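You operate a simulated robot arm through the tools that you are given. There is no shell and no other tool. Be economical: measure what you need, move in short steps, check, and stop when the job is done.

You run a simulated two-armed robot. Do the job below in one go: nothing can be reset, and whatever is moved stays where it is left.

TASK
Take the yellow cloth from the top of the long steel table and lay it out flat on the top of the steel bench.

The check looks at the end state, three seconds after you hand in, the way a careful person would. Anything else that was tipped, shoved, dropped, spilled or broken makes it a failure. Flat cloth is picked up by pressing the open fingertips on it (5 to 10 N) and closing them slowly along it; thin cloth reads only 2 to 8 mm in the jaws.

THE ROBOT
Two 6-joint arms with two-finger grippers on one trunk, on a base that drives. Base frame: it is fixed to the floor where the robot stands at the start and does not move with it; the origin is under the middle of the robot, x ahead of it, y to its left, z up; the surface under the hand at the start is at about z = 860. Units: mm, degrees, N and s.
The left shoulder is at the start at [70, 148, 1402], the right one opposite. With the tool pointing down near the work surface each hand reaches from about 400 to 660 mm from the robot's upright axis, wherever it stands, measured 20 degrees to its own side. Places, roughly: top of the steel bench [600, 1300, 900]. Payload 2.45 kg a hand.
The TCP of each hand is the grasp point between the finger pads, 30 mm short of the fingertips. In the tool frame z runs along the fingers and y along their closing line. The gripper opens to 106 mm. The gripper's body begins 79 mm behind the TCP.
Orientation is that of the tool frame in the base frame, as a unit quaternion [x, y, z, w]. With the fingers straight down and closing along the base's y, the tool's x points along the base's -x, its y along +y and its z along -z.

THE INTERFACE
- The arms move only by the tool arm_command. It takes "left_increments", "right_increments" or both (then of equal length, played together; a hand with none holds still); each is text: rows parted by semicolons, each of 7 numbers parted by spaces: the closure, from 0 (fully open) to 1 (shut), then the shift along the base's x, y, z in mm, then the turn, a rotation vector about the base's x, y, z in degrees. In form: grip tx ty tz wx wy wz; .... A call has 1 to 8 rows; each row shifts and turns the commanded pose from where the row before left it. Rows are played at 5 a second. More than 50 mm and 8.6 degrees between two rows, or a gripper value outside its range, and nothing of the call is played. A pose out of reach is approached as far as the arm can. The call stops where the force on the tool passes 40 N (or 10 N more than at its start, if that is more) or the arm is blocked; 0.2 s more then pass. Each finger travels about 72 mm/s and halts on what it meets, pressing with about 39 N; the grip force reading is that of the motor and also rises with nothing between the fingers. The clock runs only during rows and for 0.2 s after the last one: add rows that do not move to give the fingers time. It gives the time, the measured TCP pose, the force on the tool (base axes), the opening and the grip force at its end, in the units of the frame above (readings bear some noise), with the torque about the TCP (base axes, N m) and any sound that the robot's microphone picked up.
- Cameras (640 x 400 px; columns grow to the right, rows downward): "scene" is now at [119.9, 2, 1594.2]; the picture's right is [-0.14, -0.99, 0.00], its down [-0.87, 0.12, -0.47] and it looks along [0.46, -0.07, -0.88] (base axes); focal length 265 px, centre (320, 200). "left" rides on the left gripper at [76, 2, -106] in its tool frame; the picture's right is [-0.02, 1.00, 0.00], its down [-0.78, -0.02, -0.62] and it looks along [-0.62, -0.01, 0.78] (tool axes); focal length 247 px, centre (320, 200). "right" rides on the right gripper at [76, -2, -106] in its tool frame; the picture's right is [0.02, 1.00, 0.00], its down [-0.78, 0.02, -0.62] and it looks along [-0.62, 0.01, 0.78] (tool axes); focal length 247 px, centre (320, 200). There is no depth. A picture from a camera that has moved, and an enlarged one, comes with that camera's place and axes in the base frame and with its lens. The place of the scene camera against the robot may be out by one fixed shift of up to 18 mm in any direction.
- capture(camera): a new picture of that camera. It takes no simulated time.
- lift_body(by): slides the trunk up (or, below 0, down) by that many mm; the arms and the scene camera ride with it, the base frame stays. It gives what a move gives, with no picture.
- drive_base(legs): drives the robot by 1 to 6 legs, each [ahead, left, turn to the left] in mm, mm and degrees, along the robot's own axes; the way and the turn of a leg run together, so that a leg with both is an arc; at most 1500 mm and 180 degrees a leg. The arms and the cameras ride along, it lands a little off, and it stops where it bumps. It gives what a move gives.
- turn_head(pan, tilt): turns the head with the scene camera to pan (to the left, within 86 degrees either way) and tilt (down, from -29 to 69), counted from straight ahead of the robot. It gives what a move gives.
- enlarge(camera, box): a new picture of the part [left, top, right, bottom] of that camera's present view, enlarged. It takes no simulated time.
- sign_off(): hands the job in; it is judged then, once.

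Go step by step. Nothing tells you exact positions but the pictures and the camera data: compare them with the known pose of the tool, close in by small moves and look again before you grip or let go. The budget is 120 turns and 88 pictures, counting those below and the enlarged ones. Unless the task says otherwise, let go and move clear before handing in, and close with one line.

The tools are called after ">>>" by a JSON object that holds its "method" and its "body". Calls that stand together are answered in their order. arm_command: Moves the arms, as the interface text tells. Its arguments: {"type":"object","properties":{"left_increments":{"type":"string"},"right_increments":{"type":"string"}},"required":[]} The other tools are called the same way: lift_body (by) slides the trunk up or down; drive_base (legs) drives the base; turn_head (pan, tilt) turns the head that bears the scene camera; capture (camera) takes a picture; enlarge (camera, box) takes an enlarged picture of a part of a camera's view; sign_off () hands the job in.

At the start:

```text
t: 0.0
left_eef_pos: [590.4, 125.8, 1047.5]
left_orientation: [0.0, 1.0, 0.0, 0.0]
left_force: [-0.2, -0.2, 0.4]
left_ft_torque: [-0.04, 0.02, 0.01]
left_opening: 105.9
left_grip_force: 0.1
right_eef_pos: [379.6, -328.3, 1013.1]
right_orientation: [0.0, 1.0, 0.0, -0.001]
right_force: [-1.2, 0.7, -0.9]
right_ft_torque: [-0.01, -0.03, 0.0]
right_opening: 106.1
right_grip_force: 0.1
trunk travel left (down, up): [-875.0, 65.0]
robot x, y, heading: [2.0, -1.0, 0.1]
head pan, tilt: [-8.1, 62.1]
```

scene: 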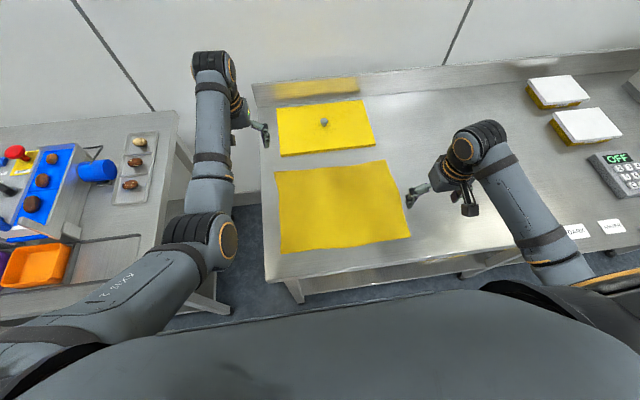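
right: 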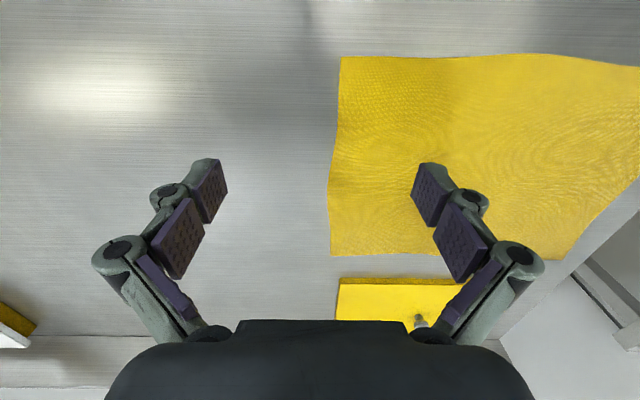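
left: 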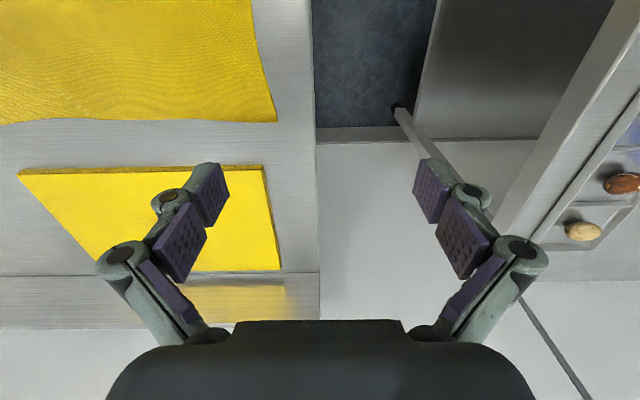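

The flat cloth lies near the front of the long table, at about x 350–625 and y -300–78. Behind it is a thicker yellow board with a knob, which I take to be something else. First I'll look left for the bench.

>>> {"method": "turn_head", "body": {"pan": 65, "tilt": 35}}

>>> {"method": "capture", "body": {"camera": "scene"}}

>>> {"method": "turn_head", "body": {"pan": 0, "tilt": 60}}

>>> {"method": "capture", "body": {"camera": "scene"}}

```text
t: 1.4
left_eef_pos: [590.0, 125.5, 1048.1]
left_orientation: [-0.001, 1.0, -0.001, 0.0]
left_force: [0.3, -0.1, 0.0]
left_ft_torque: [-0.02, -0.02, 0.0]
left_opening: 106.0
left_grip_force: 0.0
right_eef_pos: [380.0, -329.3, 1012.5]
right_orientation: [0.0, 1.0, 0.001, -0.001]
right_force: [-0.5, -0.6, 0.3]
right_ft_torque: [0.01, -0.04, -0.02]
right_opening: 105.9
right_grip_force: 0.0
trunk travel left (down, up): [-875.0, 65.0]
robot x, y, heading: [0.5, 0.2, 0.1]
head pan, tilt: [65.0, 35.0]
```

```text
84 pictures are left
camera scene: at [93.6, 90.7, 1630.9], right [0.91, -0.42, 0.0], down [-0.24, -0.52, -0.82], along [0.35, 0.74, -0.57], focal length 265 px, centre (320, 200)
```

scene: 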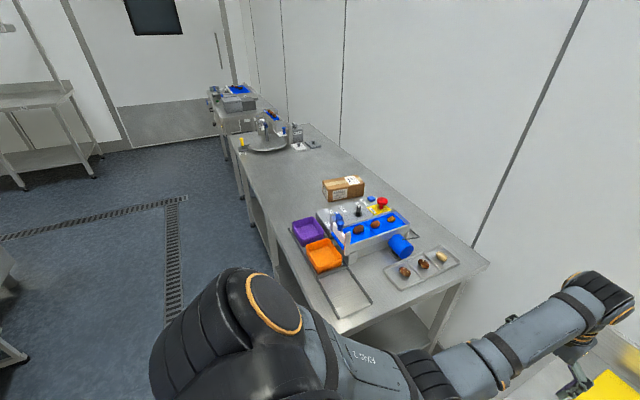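

```text
t: 2.8
left_eef_pos: [591.0, 126.7, 1047.3]
left_orientation: [0.0, 1.0, 0.0, 0.0]
left_force: [-0.5, -0.3, -0.2]
left_ft_torque: [0.02, -0.02, -0.02]
left_opening: 106.1
left_grip_force: 0.0
right_eef_pos: [380.2, -328.7, 1012.5]
right_orientation: [0.0, 1.0, 0.0, 0.0]
right_force: [0.3, 0.6, 0.2]
right_ft_torque: [-0.01, 0.02, -0.03]
right_opening: 106.2
right_grip_force: 0.1
trunk travel left (down, up): [-875.0, 65.0]
robot x, y, heading: [-3.8, 1.4, -0.2]
head pan, tilt: [0.0, 60.0]
```

```text
83 pictures are left
camera scene: at [123.0, 11.1, 1596.6], right [0.0, -1.0, 0.0], down [-0.87, 0.0, -0.5], along [0.5, 0.0, -0.87], focal length 265 px, centre (320, 200)
```

scene: 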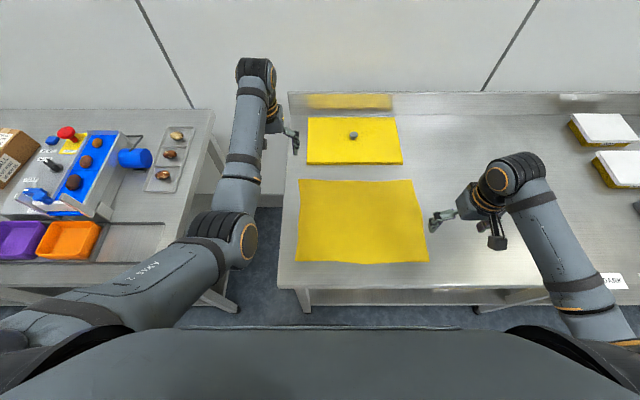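

The left bench has free space at about y 1150–1750 and x 350–800. The cloth's near edge is at x≈344, running from y -293 to 78, so I'll shift the base to put both hands in good reach of that edge.

>>> {"method": "drive_base", "body": {"legs": [[-65, -108, 0]]}}

```text
t: 4.1
left_eef_pos: [524.6, 21.2, 1047.5]
left_orientation: [-0.001, 1.0, -0.001, -0.001]
left_force: [0.1, 0.1, -0.2]
left_ft_torque: [-0.03, 0.0, 0.01]
left_opening: 105.8
left_grip_force: 0.1
right_eef_pos: [316.0, -435.3, 1013.0]
right_orientation: [0.0, 1.0, -0.001, -0.001]
right_force: [-0.2, 0.4, -0.2]
right_ft_torque: [0.01, 0.04, 0.02]
right_opening: 105.7
right_grip_force: 0.1
trunk travel left (down, up): [-875.0, 65.0]
robot x, y, heading: [-62.9, -108.7, 0.0]
head pan, tilt: [0.0, 60.0]
```

Next I'll bring both hands above the near corners with the fingers partly open.

>>> {"method": "arm_command", "body": {"left_increments": "0.2 -38 6 -22 0 0 0;0.4 -38 6 -22 0 0 0;0.5 -38 6 -22 0 0 0;0.5 -38 6 -22 0 0 0;0.5 0 0 0 0 0 0", "right_increments": "0.2 14 43 -13 0 0 0;0.4 14 43 -13 0 0 0;0.5 14 43 -13 0 0 0;0.5 14 43 -13 0 0 0;0.5 0 0 0 0 0 0"}}

>>> {"method": "capture", "body": {"camera": "left"}}

>>> {"method": "capture", "body": {"camera": "right"}}

>>> {"method": "capture", "body": {"camera": "scene"}}

```text
t: 5.3
left_eef_pos: [381.2, 65.5, 961.1]
left_orientation: [-0.004, 1.0, 0.026, 0.007]
left_force: [1.1, -0.4, 0.6]
left_ft_torque: [0.02, 0.03, 0.0]
left_opening: 53.1
left_grip_force: 0.0
right_eef_pos: [369.3, -279.3, 956.5]
right_orientation: [-0.001, 1.0, -0.012, -0.002]
right_force: [-0.5, -0.1, 0.8]
right_ft_torque: [0.01, 0.01, -0.01]
right_opening: 53.1
right_grip_force: 0.2
trunk travel left (down, up): [-875.0, 65.0]
robot x, y, heading: [-62.2, -110.3, 0.1]
head pan, tilt: [0.0, 60.0]
```

```text
82 pictures are left
camera left: at [302.5, 61.9, 1068.2], right [0.01, 1.0, 0.05], down [0.78, -0.04, 0.63], along [0.63, 0.03, -0.77], focal length 247 px, centre (320, 200)
```

left: 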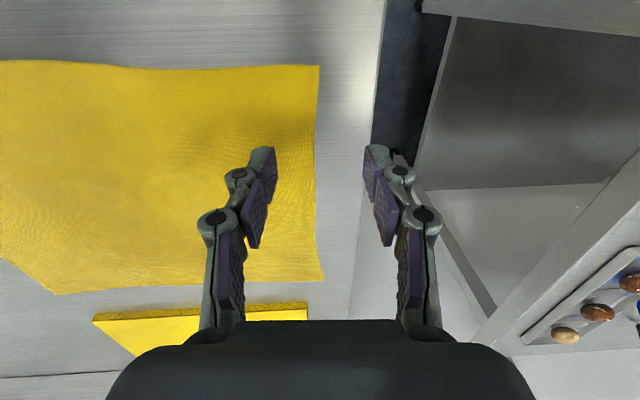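

```text
81 pictures are left
camera right: at [292.9, -278.8, 1062.2], right [-0.02, 1.0, -0.03], down [0.79, 0.03, 0.62], along [0.62, -0.01, -0.79], focal length 247 px, centre (320, 200)
```

right: 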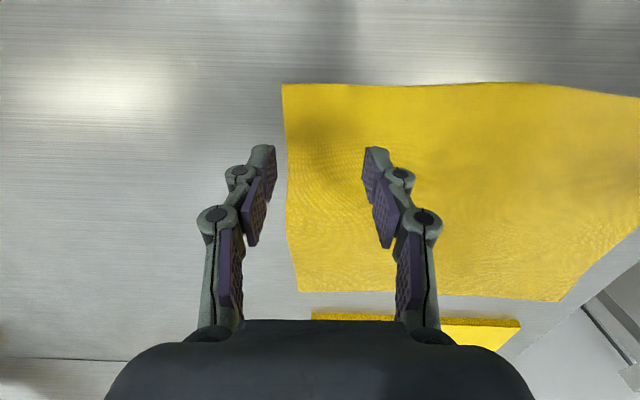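

```text
80 pictures are left
camera scene: at [58.3, -98.5, 1596.6], right [0.0, -1.0, 0.0], down [-0.87, 0.0, -0.5], along [0.5, 0.0, -0.87], focal length 265 px, centre (320, 200)
```

scene: 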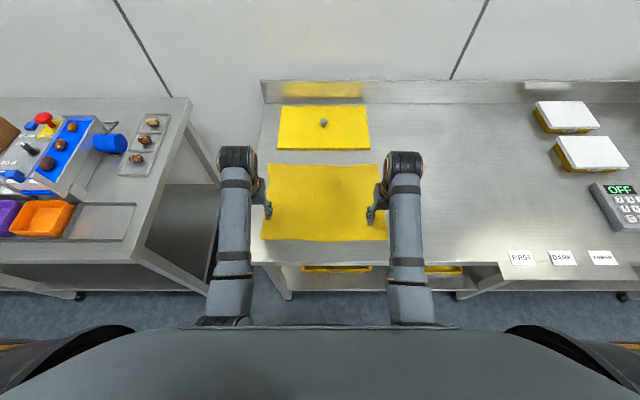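

The near edge is at x≈341, and its corners are at about y 70 on the left and y -311 on the right. I'll let the arms settle before reading the pose.

>>> {"method": "arm_command", "body": {"left_increments": "0.5 0 0 0 0 0 0;0.5 0 0 0 0 0 0;0.5 0 0 0 0 0 0", "right_increments": "0.5 0 0 0 0 0 0;0.5 0 0 0 0 0 0;0.5 0 0 0 0 0 0"}}

```text
t: 6.1
left_eef_pos: [378.0, 67.9, 960.5]
left_orientation: [-0.004, 1.0, 0.025, 0.004]
left_force: [0.6, -1.0, -0.1]
left_ft_torque: [-0.02, -0.01, 0.0]
left_opening: 52.8
left_grip_force: 0.0
right_eef_pos: [370.2, -276.5, 957.8]
right_orientation: [-0.001, 1.0, -0.012, 0.0]
right_force: [-0.1, 0.6, -0.1]
right_ft_torque: [-0.04, 0.0, -0.01]
right_opening: 53.1
right_grip_force: 0.1
trunk travel left (down, up): [-875.0, 65.0]
robot x, y, heading: [-68.0, -109.0, 0.1]
head pan, tilt: [0.0, 60.0]
```

The left hand stopped short of its command, so it seems too close in. I'll back the base up 80 mm and bring the hands forward.

>>> {"method": "drive_base", "body": {"legs": [[-80, 0, 0]]}}

>>> {"method": "arm_command", "body": {"left_increments": "0.5 33 0 0 0 0 0;0.5 32 0 0 0 0 0;0.5 0 0 0 0 0 0;0.5 0 0 0 0 0 0", "right_increments": "0.5 33 0 0 0 0 0;0.5 32 0 0 0 0 0;0.5 0 0 0 0 0 0;0.5 0 0 0 0 0 0"}}

```text
t: 7.1
left_eef_pos: [298.5, 66.0, 956.6]
left_orientation: [-0.004, 1.0, 0.025, 0.0]
left_force: [-0.1, 1.0, 0.8]
left_ft_torque: [-0.02, 0.02, 0.03]
left_opening: 52.9
left_grip_force: 0.0
right_eef_pos: [292.8, -277.2, 957.0]
right_orientation: [0.0, 1.0, -0.012, -0.002]
right_force: [-0.3, 0.3, -0.2]
right_ft_torque: [-0.02, -0.01, 0.04]
right_opening: 52.9
right_grip_force: 0.0
trunk travel left (down, up): [-875.0, 65.0]
robot x, y, heading: [-148.5, -108.9, -0.2]
head pan, tilt: [0.0, 60.0]
```

```text
t: 8.1
left_eef_pos: [360.9, 66.8, 958.3]
left_orientation: [-0.004, 1.0, 0.025, 0.001]
left_force: [0.3, -0.2, -0.7]
left_ft_torque: [0.01, 0.02, 0.0]
left_opening: 53.2
left_grip_force: 0.0
right_eef_pos: [354.8, -276.5, 956.5]
right_orientation: [0.0, 1.0, -0.011, 0.0]
right_force: [-0.5, -0.4, -1.2]
right_ft_torque: [0.0, 0.0, 0.01]
right_opening: 53.1
right_grip_force: 0.0
trunk travel left (down, up): [-875.0, 65.0]
robot x, y, heading: [-145.0, -109.6, 0.2]
head pan, tilt: [0.0, 60.0]
```

The offset stays with the arm, so it isn't a reach problem. I'll correct the positions and tilts with relative moves and come down partway.

>>> {"method": "arm_command", "body": {"left_increments": "0.5 -2 -20 -10 -1.5 0 -0.4;0.5 -2 -19 -10 -1.4 0 0;0.5 0 0 -10 0 0 0;0.5 0 0 0 0 0 0;0.5 0 0 0 0 0 0", "right_increments": "0.5 1 4 -10 0.7 0 0;0.5 1 4 -10 0.6 0 0;0.5 0 0 -10 0 0 0;0.5 0 0 0 0 0 0;0.5 0 0 0 0 0 0"}}

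```text
t: 9.3
left_eef_pos: [360.7, 41.7, 930.8]
left_orientation: [-0.003, 1.0, 0.012, 0.005]
left_force: [-0.6, 0.4, -0.7]
left_ft_torque: [0.03, -0.01, 0.0]
left_opening: 53.1
left_grip_force: 0.0
right_eef_pos: [356.5, -268.2, 927.9]
right_orientation: [0.001, 1.0, -0.001, 0.0]
right_force: [0.9, -0.1, 0.4]
right_ft_torque: [0.0, 0.02, -0.02]
right_opening: 52.9
right_grip_force: 0.1
trunk travel left (down, up): [-875.0, 65.0]
robot x, y, heading: [-149.4, -109.5, -0.1]
head pan, tilt: [0.0, 60.0]
```

>>> {"method": "arm_command", "body": {"left_increments": "0.5 -2 -12 0 -1.4 0 0;0.5 0 0 0 0 -0.3 0;0.5 0 0 0 0 0 0;0.5 0 0 0 0 0 0"}}

>>> {"method": "capture", "body": {"camera": "left"}}

>>> {"method": "capture", "body": {"camera": "right"}}

```text
t: 10.5
left_eef_pos: [360.6, 43.5, 931.2]
left_orientation: [-0.006, 1.0, 0.01, 0.01]
left_force: [0.1, 1.1, 0.0]
left_ft_torque: [0.01, -0.01, 0.02]
left_opening: 53.1
left_grip_force: 0.1
right_eef_pos: [357.4, -267.7, 927.7]
right_orientation: [-0.002, 1.0, 0.0, 0.0]
right_force: [-0.1, 0.1, 1.0]
right_ft_torque: [-0.04, 0.02, 0.0]
right_opening: 53.0
right_grip_force: 0.0
trunk travel left (down, up): [-875.0, 65.0]
robot x, y, heading: [-144.4, -111.4, 0.0]
head pan, tilt: [0.0, 60.0]
stopped in row 4 (left hand): the arm was blocked; the commanded pose is now the measured one
```

```text
79 pictures are left
camera left: at [281.4, 41.3, 1036.0], right [0.01, 1.0, 0.02], down [0.77, -0.02, 0.64], along [0.64, 0.01, -0.77], focal length 247 px, centre (320, 200)
```

left: 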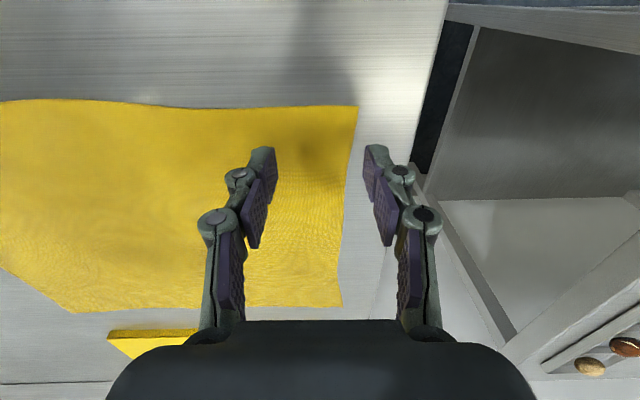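

```text
78 pictures are left
camera right: at [280.5, -271.4, 1033.4], right [-0.02, 1.0, 0.0], down [0.78, 0.02, 0.62], along [0.62, 0.01, -0.78], focal length 247 px, centre (320, 200)
```

right: 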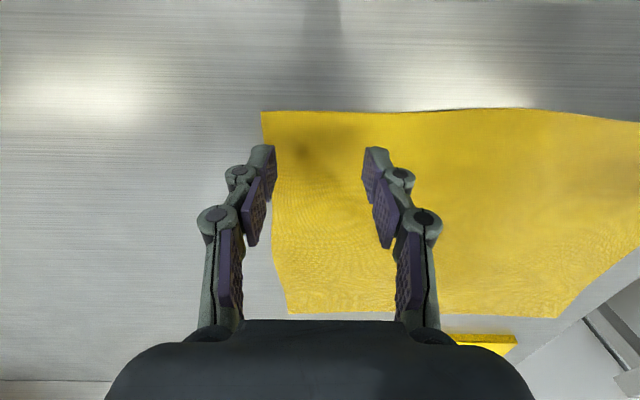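

The left arm is blocked when it comes in close to the middle. At the start it managed this further out, so I'll back the base up again and reach forward.

>>> {"method": "drive_base", "body": {"legs": [[-80, -8, 0]]}}

>>> {"method": "arm_command", "body": {"left_increments": "0.5 26 0 0 0 0 0;0.5 26 0 0 0 0 0;0.5 26 0 0 -0.6 -0.5 -0.6;0.5 0 -7 0 -0.6 -0.5 0;0.5 0 0 0 0 0 0;0.5 0 0 0 0 0 0", "right_increments": "0.5 26 0 0 0 0 0;0.5 26 0 0 0 0 0;0.5 26 0 0 0 0 0;0.5 0 8 0 0 0 0;0.5 0 0 0 0 0 0;0.5 0 0 0 0 0 0"}}

>>> {"method": "capture", "body": {"camera": "scene"}}

```text
t: 11.6
left_eef_pos: [283.0, 34.8, 929.8]
left_orientation: [-0.006, 1.0, 0.01, 0.008]
left_force: [0.4, -0.2, -0.2]
left_ft_torque: [0.02, 0.03, -0.02]
left_opening: 53.1
left_grip_force: 0.1
right_eef_pos: [279.7, -276.1, 925.7]
right_orientation: [-0.001, 1.0, 0.0, -0.001]
right_force: [0.3, -0.2, 0.1]
right_ft_torque: [0.0, 0.02, 0.01]
right_opening: 53.0
right_grip_force: 0.1
trunk travel left (down, up): [-875.0, 65.0]
robot x, y, heading: [-226.3, -115.3, 0.0]
head pan, tilt: [0.0, 60.0]
```

```text
t: 13.0
left_eef_pos: [359.0, 27.6, 931.3]
left_orientation: [0.0, 1.0, 0.0, 0.019]
left_force: [0.5, 0.2, -0.5]
left_ft_torque: [0.0, -0.04, -0.01]
left_opening: 53.2
left_grip_force: 0.1
right_eef_pos: [353.9, -267.3, 929.2]
right_orientation: [-0.001, 1.0, -0.001, 0.001]
right_force: [-0.8, 0.9, -0.7]
right_ft_torque: [0.0, -0.01, 0.02]
right_opening: 52.9
right_grip_force: 0.0
trunk travel left (down, up): [-875.0, 65.0]
robot x, y, heading: [-222.2, -116.2, 0.3]
head pan, tilt: [0.0, 60.0]
```

```text
77 pictures are left
camera scene: at [-103.1, -104.8, 1596.6], right [0.0, -1.0, 0.0], down [-0.87, 0.0, -0.5], along [0.5, 0.0, -0.87], focal length 265 px, centre (320, 200)
```

scene: 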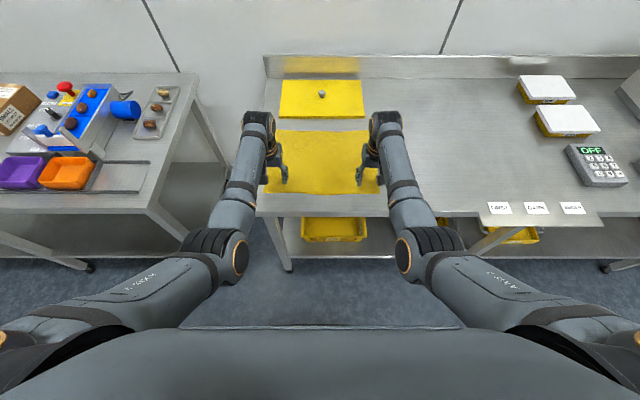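

Both hands are now well placed. I'll correct the left tilt and come down to just above the cloth.

>>> {"method": "arm_command", "body": {"left_increments": "0.5 0 0 -10 0 1.1 0;0.5 0 0 -10 0 1.1 0;0.5 0 0 -10 0 0 0;0.5 0 0 0 0 0 0;0.5 0 0 0 0 0 0", "right_increments": "0.5 1 0 -10 0 0 0;0.5 1 0 -10 0 0 0;0.5 0 0 -10 0 0 0;0.5 0 0 0 0 0 0;0.5 0 0 0 0 0 0"}}

>>> {"method": "capture", "body": {"camera": "left"}}

>>> {"method": "capture", "body": {"camera": "right"}}

```text
t: 14.2
left_eef_pos: [358.4, 27.9, 900.8]
left_orientation: [0.0, 1.0, 0.0, 0.0]
left_force: [0.1, 0.4, 0.6]
left_ft_torque: [-0.01, 0.01, 0.04]
left_opening: 53.0
left_grip_force: 0.1
right_eef_pos: [357.1, -269.7, 898.0]
right_orientation: [-0.001, 1.0, -0.001, 0.0]
right_force: [-0.4, 0.0, 0.2]
right_ft_torque: [-0.05, -0.05, 0.04]
right_opening: 53.0
right_grip_force: 0.1
trunk travel left (down, up): [-875.0, 65.0]
robot x, y, heading: [-229.4, -115.6, 0.0]
head pan, tilt: [0.0, 60.0]
```

```text
76 pictures are left
camera left: at [281.2, 28.6, 1007.8], right [0.02, 1.0, 0.0], down [0.78, -0.01, 0.62], along [0.62, -0.01, -0.78], focal length 247 px, centre (320, 200)
```

left: 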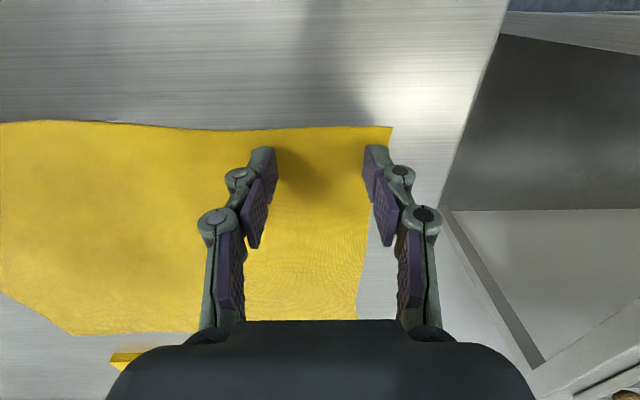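

```text
75 pictures are left
camera right: at [280.2, -272.3, 1003.8], right [-0.02, 1.0, 0.0], down [0.78, 0.02, 0.62], along [0.62, 0.01, -0.78], focal length 247 px, centre (320, 200)
```

right: 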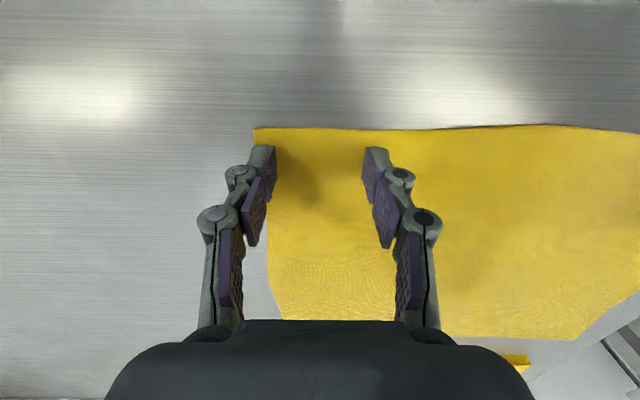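

>>> {"method": "arm_command", "body": {"left_increments": "0.5 1 -6 -4 0 0 0;0.5 0 0 -4 0 0 0;0.5 0 0 0 0 0 0;0.5 0 0 0 0 0 0", "right_increments": "0.5 1 8 -3 0 0 0;0.5 0 0 -3 0 0 0;0.5 0 0 0 0 0 0;0.5 0 0 0 0 0 0"}}

```text
t: 15.2
left_eef_pos: [360.3, 20.8, 892.2]
left_orientation: [-0.001, 1.0, 0.0, 0.001]
left_force: [-0.6, -0.4, -1.1]
left_ft_torque: [0.02, -0.03, 0.02]
left_opening: 53.1
left_grip_force: 0.1
right_eef_pos: [359.5, -260.8, 890.2]
right_orientation: [-0.001, 1.0, -0.001, 0.0]
right_force: [-0.1, 0.2, -0.8]
right_ft_torque: [-0.02, 0.01, -0.03]
right_opening: 53.1
right_grip_force: 0.0
trunk travel left (down, up): [-875.0, 65.0]
robot x, y, heading: [-229.3, -114.1, -0.1]
head pan, tilt: [0.0, 60.0]
```

>>> {"method": "arm_command", "body": {"left_increments": "0.5 0 0 -2 0 0 0;0.5 0 0 -1 0 0 0;0.5 0 0 0 0 0 0;0.5 0 0 0 0 0 0", "right_increments": "0.5 0 0 -1 0 0 0;0.5 0 0 -1 0 0 0;0.5 0 0 0 0 0 0;0.5 0 0 0 0 0 0"}}

```text
t: 16.2
left_eef_pos: [361.0, 21.6, 890.1]
left_orientation: [-0.001, 1.0, -0.001, 0.0]
left_force: [-0.2, 0.1, 2.2]
left_ft_torque: [0.06, 0.02, 0.03]
left_opening: 52.9
left_grip_force: 0.1
right_eef_pos: [359.0, -261.2, 889.8]
right_orientation: [-0.002, 1.0, 0.0, 0.001]
right_force: [0.0, -0.1, 0.7]
right_ft_torque: [0.01, -0.04, -0.01]
right_opening: 53.2
right_grip_force: 0.0
trunk travel left (down, up): [-875.0, 65.0]
robot x, y, heading: [-224.3, -114.7, -0.0]
head pan, tilt: [0.0, 60.0]
```

The left hand is just touching at 2 N. I'll press in a little more with both.

>>> {"method": "arm_command", "body": {"left_increments": "0.5 0 0 -1 0 0 0;0.5 0 0 0 0 0 0;0.5 0 0 0 0 0 0", "right_increments": "0.5 0 0 -1.5 0 0 0;0.5 0 0 0 0 0 0;0.5 0 0 0 0 0 0"}}

```text
t: 17.0
left_eef_pos: [360.3, 22.6, 888.3]
left_orientation: [-0.001, 1.0, -0.001, 0.001]
left_force: [0.5, -0.3, 6.4]
left_ft_torque: [-0.01, -0.02, 0.02]
left_opening: 54.0
left_grip_force: 0.9
right_eef_pos: [358.1, -261.3, 889.4]
right_orientation: [-0.001, 1.0, -0.001, 0.001]
right_force: [0.4, 0.1, 6.8]
right_ft_torque: [-0.03, 0.03, -0.02]
right_opening: 53.8
right_grip_force: 0.2
trunk travel left (down, up): [-875.0, 65.0]
robot x, y, heading: [-224.1, -115.0, 0.4]
head pan, tilt: [0.0, 60.0]
```

Both hands press with about 6.5 N, so I'll close the fingers slowly.

>>> {"method": "arm_command", "body": {"left_increments": "0.55 0 0 0 0 0 0;0.6 0 0 0 0 0 0;0.65 0 0 0 0 0 0;0.7 0 0 0 0 0 0;0.75 0 0 0 0 0 0;0.8 0 0 0 0 0 0", "right_increments": "0.55 0 0 0 0 0 0;0.6 0 0 0 0 0 0;0.65 0 0 0 0 0 0;0.7 0 0 0 0 0 0;0.75 0 0 0 0 0 0;0.8 0 0 0 0 0 0"}}

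>>> {"method": "capture", "body": {"camera": "left"}}

>>> {"method": "capture", "body": {"camera": "right"}}

```text
t: 18.4
left_eef_pos: [356.7, 22.6, 891.3]
left_orientation: [-0.001, 1.0, 0.0, 0.003]
left_force: [1.0, -2.0, 16.9]
left_ft_torque: [-0.17, 0.08, 0.05]
left_opening: 22.1
left_grip_force: 0.3
right_eef_pos: [355.9, -261.5, 890.5]
right_orientation: [-0.001, 1.0, -0.001, 0.003]
right_force: [1.9, 2.0, 17.5]
right_ft_torque: [0.25, 0.1, -0.06]
right_opening: 21.6
right_grip_force: 0.4
trunk travel left (down, up): [-875.0, 65.0]
robot x, y, heading: [-229.8, -116.9, 0.1]
head pan, tilt: [0.0, 60.0]
```

```text
74 pictures are left
camera left: at [278.9, 23.2, 997.8], right [0.02, 1.0, 0.0], down [0.78, -0.01, 0.62], along [0.62, -0.01, -0.78], focal length 247 px, centre (320, 200)
```

left: 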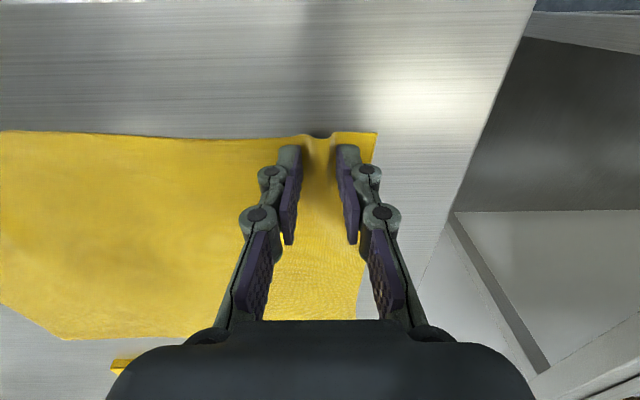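

```text
73 pictures are left
camera right: at [278.4, -263.2, 996.3], right [-0.02, 1.0, 0.0], down [0.78, 0.02, 0.63], along [0.63, 0.01, -0.78], focal length 247 px, centre (320, 200)
```

right: 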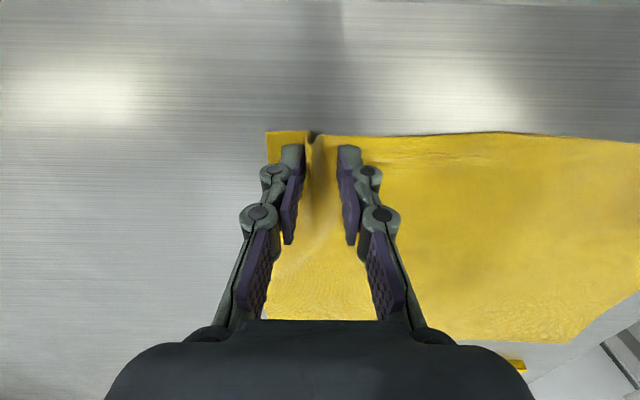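

The folds are rising between the fingers on both sides. I'll ease up about 1 mm while closing the rest of the way.

>>> {"method": "arm_command", "body": {"left_increments": "0.84 0 0 0.7 0 0 0;0.88 0 0 0.3 0 0 0;0.92 0 0 0 0 0 0;0.96 0 0 0 0 0 0;1 0 0 0 0 0 0;1 0 0 0 0 0 0;1 0 0 0 0 0 0", "right_increments": "0.84 0 0 0.7 0 0 0;0.88 0 0 0.3 0 0 0;0.92 0 0 0 0 0 0;0.96 0 0 0 0 0 0;1 0 0 0 0 0 0;1 0 0 0 0 0 0;1 0 0 0 0 0 0"}}

>>> {"method": "capture", "body": {"camera": "left"}}

>>> {"method": "capture", "body": {"camera": "right"}}

```text
t: 20.0
left_eef_pos: [359.3, 21.8, 890.6]
left_orientation: [-0.001, 1.0, 0.0, 0.001]
left_force: [1.1, -1.8, 2.1]
left_ft_torque: [-0.07, 0.08, 0.02]
left_opening: 4.3
left_grip_force: 30.7
right_eef_pos: [357.9, -259.7, 891.2]
right_orientation: [0.0, 1.0, -0.001, 0.001]
right_force: [0.5, 1.3, 3.3]
right_ft_torque: [0.09, 0.15, 0.05]
right_opening: 4.4
right_grip_force: 32.2
trunk travel left (down, up): [-875.0, 65.0]
robot x, y, heading: [-227.7, -114.0, 0.2]
head pan, tilt: [0.0, 60.0]
```

```text
72 pictures are left
camera left: at [281.2, 23.3, 997.6], right [0.02, 1.0, 0.0], down [0.78, -0.01, 0.62], along [0.62, -0.01, -0.78], focal length 247 px, centre (320, 200)
```

left: 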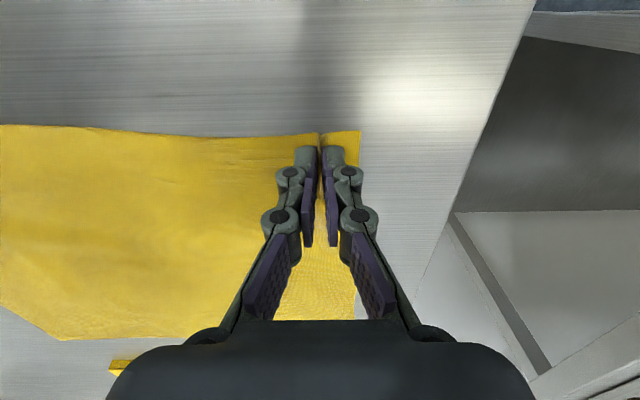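

```text
71 pictures are left
camera right: at [281.1, -262.9, 996.1], right [-0.02, 1.0, 0.0], down [0.78, 0.02, 0.62], along [0.62, 0.01, -0.78], focal length 247 px, centre (320, 200)
```

right: 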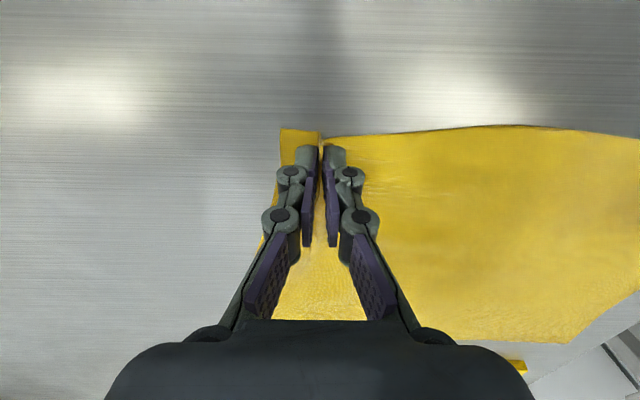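

Both hands hold about 4.3 mm of cloth at roughly 31 N. I'll lift.

>>> {"method": "arm_command", "body": {"left_increments": "1 0 0 15 0 0 0;1 0 0 20 0 0 0;1 0 0 20 0 0 0;1 0 0 20 0 0 0;1 0 0 20 0 0 0;1 0 0 0 0 0 0", "right_increments": "1 0 0 15 0 0 0;1 0 0 20 0 0 0;1 0 0 20 0 0 0;1 0 0 20 0 0 0;1 0 0 20 0 0 0;1 0 0 0 0 0 0"}}

>>> {"method": "capture", "body": {"camera": "scene"}}

```text
t: 21.4
left_eef_pos: [361.4, 21.8, 985.8]
left_orientation: [-0.002, 1.0, -0.001, -0.001]
left_force: [1.4, -4.1, 2.7]
left_ft_torque: [-0.1, -0.03, 0.01]
left_opening: 0.2
left_grip_force: 29.5
right_eef_pos: [358.2, -261.6, 984.4]
right_orientation: [-0.001, 1.0, -0.001, 0.0]
right_force: [0.9, 1.1, -1.3]
right_ft_torque: [-0.11, 0.07, 0.0]
right_opening: 5.9
right_grip_force: 37.5
trunk travel left (down, up): [-875.0, 65.0]
robot x, y, heading: [-225.6, -118.5, 0.2]
head pan, tilt: [0.0, 60.0]
```

```text
70 pictures are left
camera scene: at [-102.9, -104.8, 1596.6], right [0.0, -1.0, 0.0], down [-0.87, 0.0, -0.5], along [0.5, 0.0, -0.87], focal length 265 px, centre (320, 200)
```

scene: 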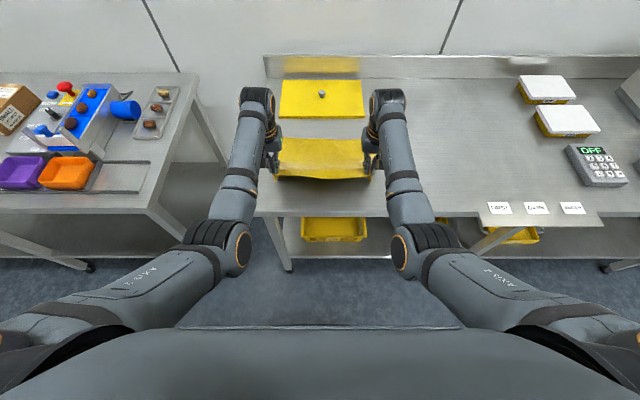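

The left jaws now read 0.2 mm, so that hand may have slipped. I'll check.

>>> {"method": "capture", "body": {"camera": "left"}}

>>> {"method": "capture", "body": {"camera": "right"}}

>>> {"method": "enlarge", "body": {"camera": "scene", "box": [220, 80, 430, 220]}}

```text
69 pictures are left
camera left: at [283.6, 23.0, 1092.4], right [0.02, 1.0, 0.0], down [0.78, -0.01, 0.62], along [0.62, -0.01, -0.78], focal length 247 px, centre (320, 200)
```

left: 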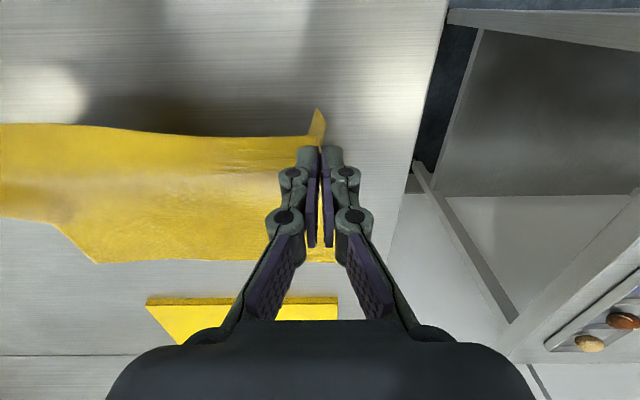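

```text
68 pictures are left
camera right: at [281.6, -263.7, 1090.2], right [-0.02, 1.0, 0.0], down [0.78, 0.02, 0.62], along [0.62, 0.01, -0.78], focal length 247 px, centre (320, 200)
```

right: 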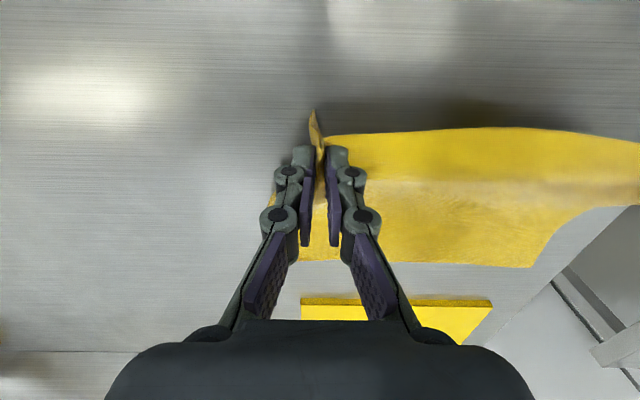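

```text
2.86 times, centred on (325, 150) of scene
camera zoom: at [-102.9, -104.8, 1596.6], right [0.0, -1.0, 0.0], down [-0.87, 0.0, -0.5], along [0.5, 0.0, -0.87], focal length 757 px, centre (306, 343)
```

zoom: 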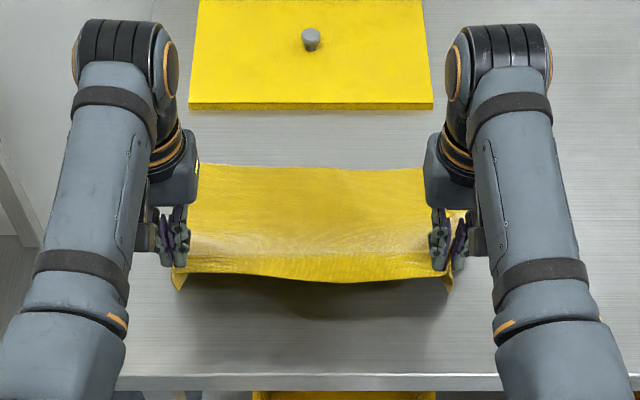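

>>> {"method": "arm_command", "body": {"left_increments": "1 0 -3 10 0 0 0;1 0 -2 10 0 0 0;1 0 0 0 0 0 0;1 0 0 0 0 0 0", "right_increments": "1 0 2 10 0 0 0;1 0 1 10 0 0 0;1 0 0 0 0 0 0;1 0 0 0 0 0 0"}}

>>> {"method": "enlarge", "body": {"camera": "left", "box": [240, 80, 400, 260]}}

```text
t: 22.4
left_eef_pos: [360.0, 15.7, 1004.4]
left_orientation: [-0.001, 1.0, -0.001, 0.0]
left_force: [-0.7, -0.7, -1.4]
left_ft_torque: [-0.05, -0.01, -0.02]
left_opening: 4.7
left_grip_force: 33.9
right_eef_pos: [357.6, -258.0, 1005.1]
right_orientation: [0.0, 1.0, -0.001, 0.0]
right_force: [0.2, 1.3, -0.3]
right_ft_torque: [0.02, 0.03, 0.03]
right_opening: 1.5
right_grip_force: 27.2
trunk travel left (down, up): [-875.0, 65.0]
robot x, y, heading: [-228.0, -117.3, -0.1]
head pan, tilt: [0.0, 60.0]
```

```text
2.22 times, centred on (320, 170) of left
camera zoom: at [282.5, 17.5, 1111.8], right [0.02, 1.0, 0.0], down [0.78, -0.01, 0.62], along [0.62, -0.01, -0.78], focal length 549 px, centre (320, 267)
```

zoom: 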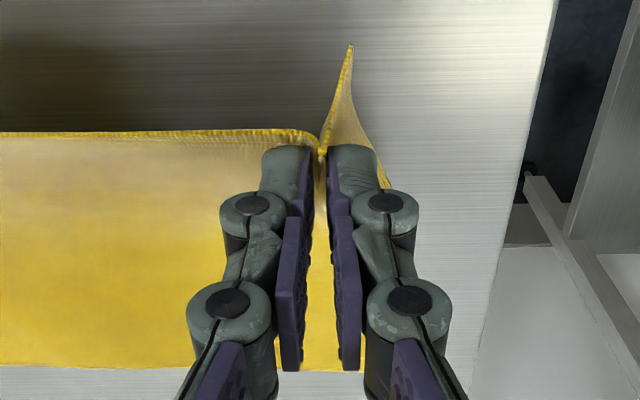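

It is a good hold; the opening readings are just noisy. I'll lift higher with both arms, then the trunk.

>>> {"method": "arm_command", "body": {"left_increments": "1 0 0 25 0 0 0;1 0 0 25 0 0 0;1 0 0 25 0 0 0;1 0 0 25 0 0 0;1 0 0 25 0 0 0;1 0 0 25 0 0 0;1 0 0 0 0 0 0", "right_increments": "1 0 0 25 0 0 0;1 0 0 25 0 0 0;1 0 0 25 0 0 0;1 0 0 25 0 0 0;1 0 0 25 0 0 0;1 0 0 25 0 0 0;1 0 0 0 0 0 0"}}

>>> {"method": "lift_body", "body": {"by": 60}}

>>> {"method": "capture", "body": {"camera": "scene"}}

```text
t: 24.0
left_eef_pos: [388.6, 10.2, 1131.0]
left_orientation: [0.0, 1.0, 0.0, 0.0]
left_force: [0.6, 0.6, 1.8]
left_ft_torque: [-0.07, 0.01, 0.02]
left_opening: 0.2
left_grip_force: 27.5
left hand out of reach, approached as far as the arm can: row 4, 5, 6
right_eef_pos: [389.2, -251.1, 1130.8]
right_orientation: [0.0, 1.0, -0.001, 0.001]
right_force: [-0.4, 0.3, -1.3]
right_ft_torque: [0.02, 0.01, -0.03]
right_opening: 3.1
right_grip_force: 29.9
right hand out of reach, approached as far as the arm can: row 4, 5, 6
trunk travel left (down, up): [-875.0, 65.0]
robot x, y, heading: [-223.2, -117.9, -0.2]
head pan, tilt: [0.0, 60.0]
```

```text
t: 25.0
left_eef_pos: [388.8, 10.4, 1190.7]
left_orientation: [-0.001, 1.0, 0.0, -0.001]
left_force: [0.3, -0.3, 1.2]
left_ft_torque: [0.01, 0.0, 0.01]
left_opening: 1.2
left_grip_force: 32.5
right_eef_pos: [391.6, -252.8, 1189.3]
right_orientation: [-0.001, 1.0, -0.001, 0.002]
right_force: [-1.1, 0.3, 2.1]
right_ft_torque: [0.04, 0.03, -0.02]
right_opening: 2.4
right_grip_force: 36.0
trunk travel left (down, up): [-935.0, 5.0]
robot x, y, heading: [-225.7, -112.3, 0.4]
head pan, tilt: [0.0, 60.0]
```

```text
65 pictures are left
camera scene: at [-102.4, -105.0, 1656.5], right [0.0, -1.0, 0.0], down [-0.87, 0.0, -0.5], along [0.5, 0.0, -0.87], focal length 265 px, centre (320, 200)
```

scene: 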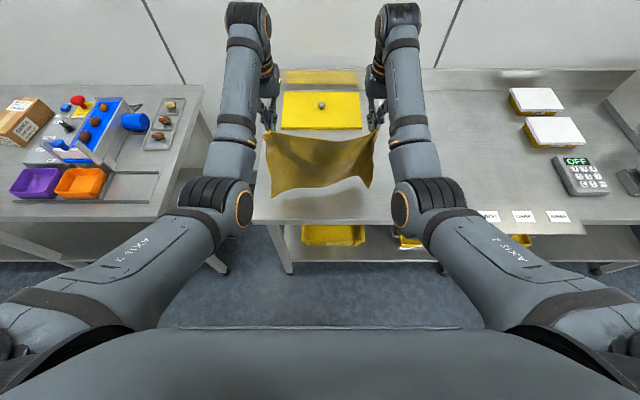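

The cloth hangs cleanly from both hands. I'll check the floor to the left before driving.

>>> {"method": "turn_head", "body": {"pan": 86, "tilt": 30}}

>>> {"method": "capture", "body": {"camera": "scene"}}

```text
t: 26.6
left_eef_pos: [389.3, 10.2, 1190.8]
left_orientation: [-0.001, 1.0, 0.0, 0.0]
left_force: [-0.3, 0.1, 1.7]
left_ft_torque: [0.05, 0.02, -0.06]
left_opening: 0.1
left_grip_force: 28.6
right_eef_pos: [391.2, -252.2, 1189.3]
right_orientation: [0.0, 1.0, -0.001, 0.001]
right_force: [0.3, 0.0, 0.7]
right_ft_torque: [-0.02, 0.0, 0.0]
right_opening: 5.4
right_grip_force: 31.4
trunk travel left (down, up): [-935.0, 5.0]
robot x, y, heading: [-225.8, -116.4, 0.3]
head pan, tilt: [85.9, 30.0]
```

```text
64 pictures are left
camera scene: at [-163.5, -14.8, 1698.7], right [1.0, -0.07, 0.0], down [-0.03, -0.5, -0.87], along [0.06, 0.86, -0.5], focal length 265 px, centre (320, 200)
```

scene: 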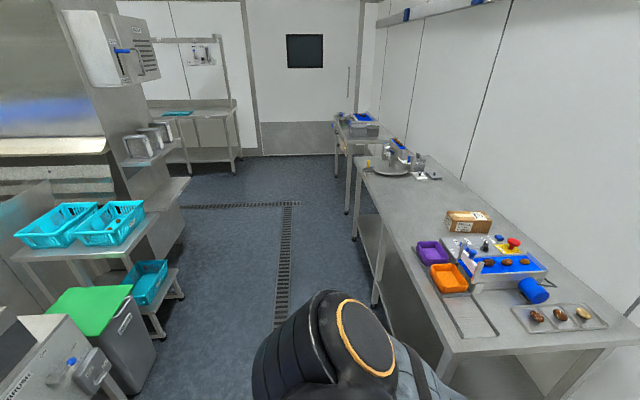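

The bench's near edge is at x≈240, and there is clear space at about y 1120–1580, between the box and the turntable. The floor is open, so I'll back off and slide left.

>>> {"method": "drive_base", "body": {"legs": [[-250, 0, 0], [0, 1460, 0]]}}

>>> {"method": "turn_head", "body": {"pan": 0, "tilt": 50}}

>>> {"method": "capture", "body": {"camera": "scene"}}

```text
t: 35.2
left_eef_pos: [153.9, 1455.3, 1191.3]
left_orientation: [0.003, 1.0, 0.0, 0.0]
left_force: [0.3, 0.4, -1.4]
left_ft_torque: [0.02, 0.02, 0.0]
left_opening: 3.3
left_grip_force: 34.5
right_eef_pos: [152.9, 1193.0, 1189.0]
right_orientation: [0.003, 1.0, -0.001, 0.001]
right_force: [0.1, 1.1, 0.0]
right_ft_torque: [0.03, 0.03, -0.02]
right_opening: 3.9
right_grip_force: 32.0
trunk travel left (down, up): [-935.0, 5.0]
robot x, y, heading: [-461.9, 1336.6, -0.4]
head pan, tilt: [85.9, 30.0]
```

```text
t: 36.8
left_eef_pos: [153.1, 1456.0, 1192.2]
left_orientation: [0.005, 1.0, -0.001, -0.001]
left_force: [-0.6, -0.6, -0.4]
left_ft_torque: [-0.01, 0.0, 0.0]
left_opening: 2.9
left_grip_force: 35.4
right_eef_pos: [151.8, 1192.9, 1189.3]
right_orientation: [0.004, 1.0, -0.001, 0.001]
right_force: [-0.1, 0.2, -0.1]
right_ft_torque: [0.03, 0.02, -0.03]
right_opening: 4.3
right_grip_force: 31.4
trunk travel left (down, up): [-935.0, 5.0]
robot x, y, heading: [-461.8, 1331.1, -0.5]
head pan, tilt: [0.0, 50.0]
```

```text
63 pictures are left
camera scene: at [-329.5, 1345.0, 1669.2], right [-0.01, -1.0, 0.0], down [-0.77, 0.0, -0.64], along [0.64, 0.0, -0.77], focal length 265 px, centre (320, 200)
```

scene: 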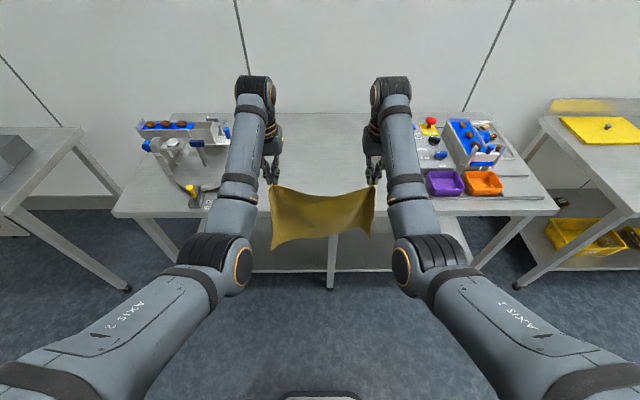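

The cloth bottom hangs near z 890, too low to clear the bench edge. I'll reach out and up to gain height.

>>> {"method": "arm_command", "body": {"left_increments": "1 15 0 0 0 0 0;1 15 0 10 0 0 0;1 10 0 15 0 0 0;1 10 0 15 0 0 0;1 0 0 10 0 0 0;1 0 0 0 0 0 0", "right_increments": "1 15 0 0 0 0 0;1 15 0 10 0 0 0;1 10 0 15 0 0 0;1 10 0 15 0 0 0;1 0 0 10 0 0 0;1 0 0 0 0 0 0"}}

>>> {"method": "enlarge", "body": {"camera": "scene", "box": [200, 80, 460, 280]}}

```text
t: 38.2
left_eef_pos: [202.9, 1455.6, 1241.2]
left_orientation: [0.004, 1.0, 0.0, -0.001]
left_force: [-0.1, 0.2, -1.8]
left_ft_torque: [0.01, -0.01, -0.02]
left_opening: 3.4
left_grip_force: 32.1
right_eef_pos: [202.5, 1193.4, 1239.6]
right_orientation: [0.004, 1.0, -0.001, 0.001]
right_force: [0.7, -0.3, -0.9]
right_ft_torque: [0.0, 0.06, -0.01]
right_opening: 2.9
right_grip_force: 30.4
trunk travel left (down, up): [-935.0, 5.0]
robot x, y, heading: [-463.8, 1333.4, -0.3]
head pan, tilt: [0.0, 50.0]
```

```text
2.00 times, centred on (330, 180) of scene
camera zoom: at [-329.9, 1344.6, 1669.2], right [-0.01, -1.0, 0.0], down [-0.77, 0.01, -0.64], along [0.64, 0.0, -0.77], focal length 530 px, centre (300, 240)
```

zoom: 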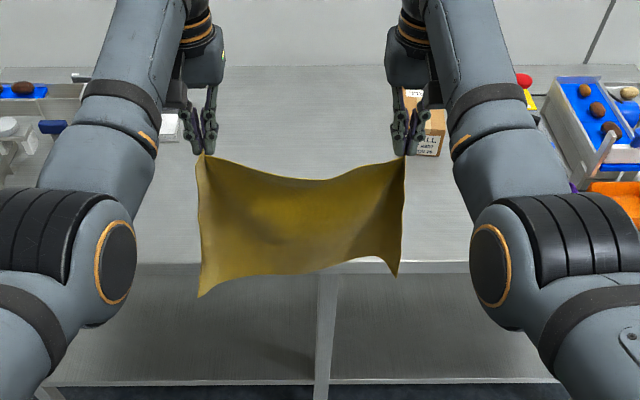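

The cloth now hangs clear, with the bottom near z 940. I'll drive forward and slightly left over the free bench area, and spread the hands a little.

>>> {"method": "drive_base", "body": {"legs": [[410, 35, 0.4]]}}

>>> {"method": "arm_command", "body": {"left_increments": "1 0 3 0 0 0 0;1 0 3 0 0 0 0;1 0 0 0 0 0 0;1 0 0 0 0 0 0", "right_increments": "1 0 -3 0 0 0 0;1 0 -3 0 0 0 0;1 0 0 0 0 0 0;1 0 0 0 0 0 0"}}

>>> {"method": "turn_head", "body": {"pan": 0, "tilt": 56}}

>>> {"method": "capture", "body": {"camera": "scene"}}

```text
t: 40.7
left_eef_pos: [601.5, 1492.5, 1242.1]
left_orientation: [0.001, 1.0, 0.0, 0.0]
left_force: [-1.1, -0.1, 0.5]
left_ft_torque: [-0.01, 0.03, -0.02]
left_opening: 0.3
left_grip_force: 27.1
right_eef_pos: [602.7, 1230.9, 1240.4]
right_orientation: [0.002, 1.0, -0.001, 0.002]
right_force: [0.6, 0.4, 0.8]
right_ft_torque: [0.02, -0.03, 0.01]
right_opening: 2.4
right_grip_force: 29.4
trunk travel left (down, up): [-935.0, 5.0]
robot x, y, heading: [-61.3, 1366.9, -0.0]
head pan, tilt: [0.0, 50.0]
```

```text
t: 41.7
left_eef_pos: [605.7, 1499.0, 1240.7]
left_orientation: [0.0, 1.0, -0.001, -0.001]
left_force: [-0.4, -0.8, 4.0]
left_ft_torque: [0.0, 0.04, 0.02]
left_opening: 0.0
left_grip_force: 27.3
right_eef_pos: [604.0, 1225.1, 1238.2]
right_orientation: [0.001, 1.0, 0.0, 0.001]
right_force: [0.3, -0.8, 1.8]
right_ft_torque: [0.01, 0.0, 0.0]
right_opening: 0.1
right_grip_force: 27.5
trunk travel left (down, up): [-935.0, 5.0]
robot x, y, heading: [-58.6, 1365.0, -0.2]
head pan, tilt: [0.0, 50.0]
```

```text
t: 42.4
left_eef_pos: [604.7, 1500.7, 1240.8]
left_orientation: [0.0, 1.0, -0.001, 0.0]
left_force: [0.6, -0.1, -0.6]
left_ft_torque: [-0.03, 0.01, -0.02]
left_opening: 3.3
left_grip_force: 36.1
right_eef_pos: [603.9, 1225.4, 1238.3]
right_orientation: [0.001, 1.0, -0.001, 0.001]
right_force: [0.1, 0.1, 0.9]
right_ft_torque: [0.0, -0.02, -0.02]
right_opening: 1.9
right_grip_force: 29.6
trunk travel left (down, up): [-935.0, 5.0]
robot x, y, heading: [-61.4, 1367.6, 0.3]
head pan, tilt: [0.0, 56.0]
```

```text
61 pictures are left
camera scene: at [65.9, 1379.2, 1661.4], right [0.0, -1.0, 0.0], down [-0.83, 0.0, -0.56], along [0.56, 0.0, -0.83], focal length 265 px, centre (320, 200)
```

scene: 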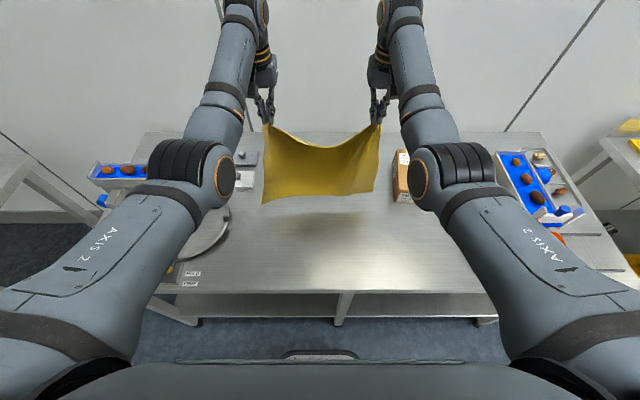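

The cloth hangs over clear bench, but the top edge sags. I'll spread the hands until it is nearly taut.

>>> {"method": "arm_command", "body": {"left_increments": "1 0 4 0 0 0 0;1 0 4 0 0 0 0;1 0 4 0 0 0 0;1 0 0 0 0 0 0;1 0 0 0 0 0 0", "right_increments": "1 0 -4 0 0 0 0;1 0 -4 0 0 0 0;1 0 -4 0 0 0 0;1 0 0 0 0 0 0;1 0 0 0 0 0 0"}}

>>> {"method": "enlarge", "body": {"camera": "scene", "box": [220, 60, 430, 220]}}

```text
t: 43.6
left_eef_pos: [603.8, 1512.8, 1241.1]
left_orientation: [0.001, 1.0, -0.002, 0.0]
left_force: [-0.3, 0.3, -0.2]
left_ft_torque: [-0.02, -0.03, 0.01]
left_opening: 2.1
left_grip_force: 29.9
right_eef_pos: [605.2, 1213.7, 1238.8]
right_orientation: [0.0, 1.0, -0.001, 0.0]
right_force: [-0.7, 0.5, -0.5]
right_ft_torque: [-0.01, -0.02, -0.01]
right_opening: 0.3
right_grip_force: 27.6
trunk travel left (down, up): [-935.0, 5.0]
robot x, y, heading: [-67.8, 1373.1, -0.2]
head pan, tilt: [0.0, 56.0]
```

```text
2.50 times, centred on (325, 140) of scene
camera zoom: at [65.9, 1379.1, 1661.4], right [0.0, -1.0, 0.0], down [-0.83, 0.0, -0.56], along [0.56, 0.0, -0.83], focal length 662 px, centre (308, 350)
```

zoom: 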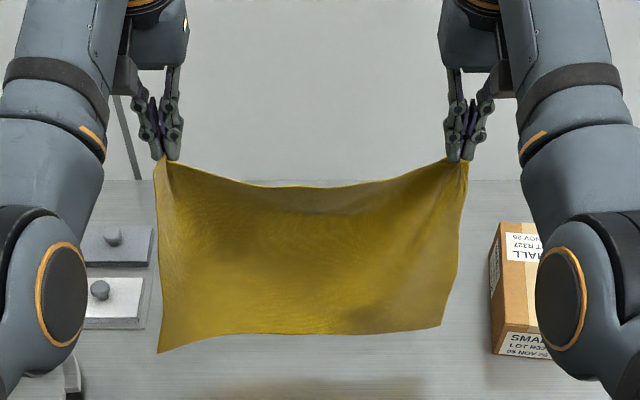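

>>> {"method": "arm_command", "body": {"left_increments": "1 0 3 -10 0 0 0;1 0 0 -10 0 0 0;1 0 0 -10 0 0 0;1 0 0 0 0 0 0;1 0 0 0 0 0 0", "right_increments": "1 0 -3 -10 0 0 0;1 0 0 -10 0 0 0;1 0 0 -10 0 0 0;1 0 0 0 0 0 0;1 0 0 0 0 0 0"}}

>>> {"method": "enlarge", "body": {"camera": "scene", "box": [220, 60, 430, 220]}}

```text
t: 44.8
left_eef_pos: [604.4, 1515.5, 1210.7]
left_orientation: [0.001, 1.0, -0.001, 0.0]
left_force: [-0.1, -0.6, 0.6]
left_ft_torque: [-0.04, 0.02, 0.01]
left_opening: 0.2
left_grip_force: 26.8
right_eef_pos: [604.9, 1210.4, 1209.1]
right_orientation: [0.001, 1.0, -0.001, 0.001]
right_force: [0.8, -0.6, 1.8]
right_ft_torque: [-0.02, -0.01, 0.02]
right_opening: 0.5
right_grip_force: 29.7
trunk travel left (down, up): [-935.0, 5.0]
robot x, y, heading: [-63.3, 1366.1, 0.1]
head pan, tilt: [0.0, 56.0]
```

```text
2.50 times, centred on (325, 140) of scene
camera zoom: at [65.6, 1379.1, 1661.4], right [0.0, -1.0, 0.0], down [-0.83, 0.0, -0.56], along [0.56, 0.0, -0.83], focal length 662 px, centre (308, 350)
```

zoom: 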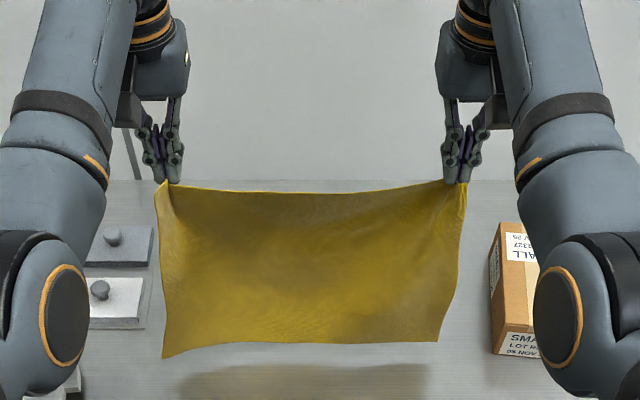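

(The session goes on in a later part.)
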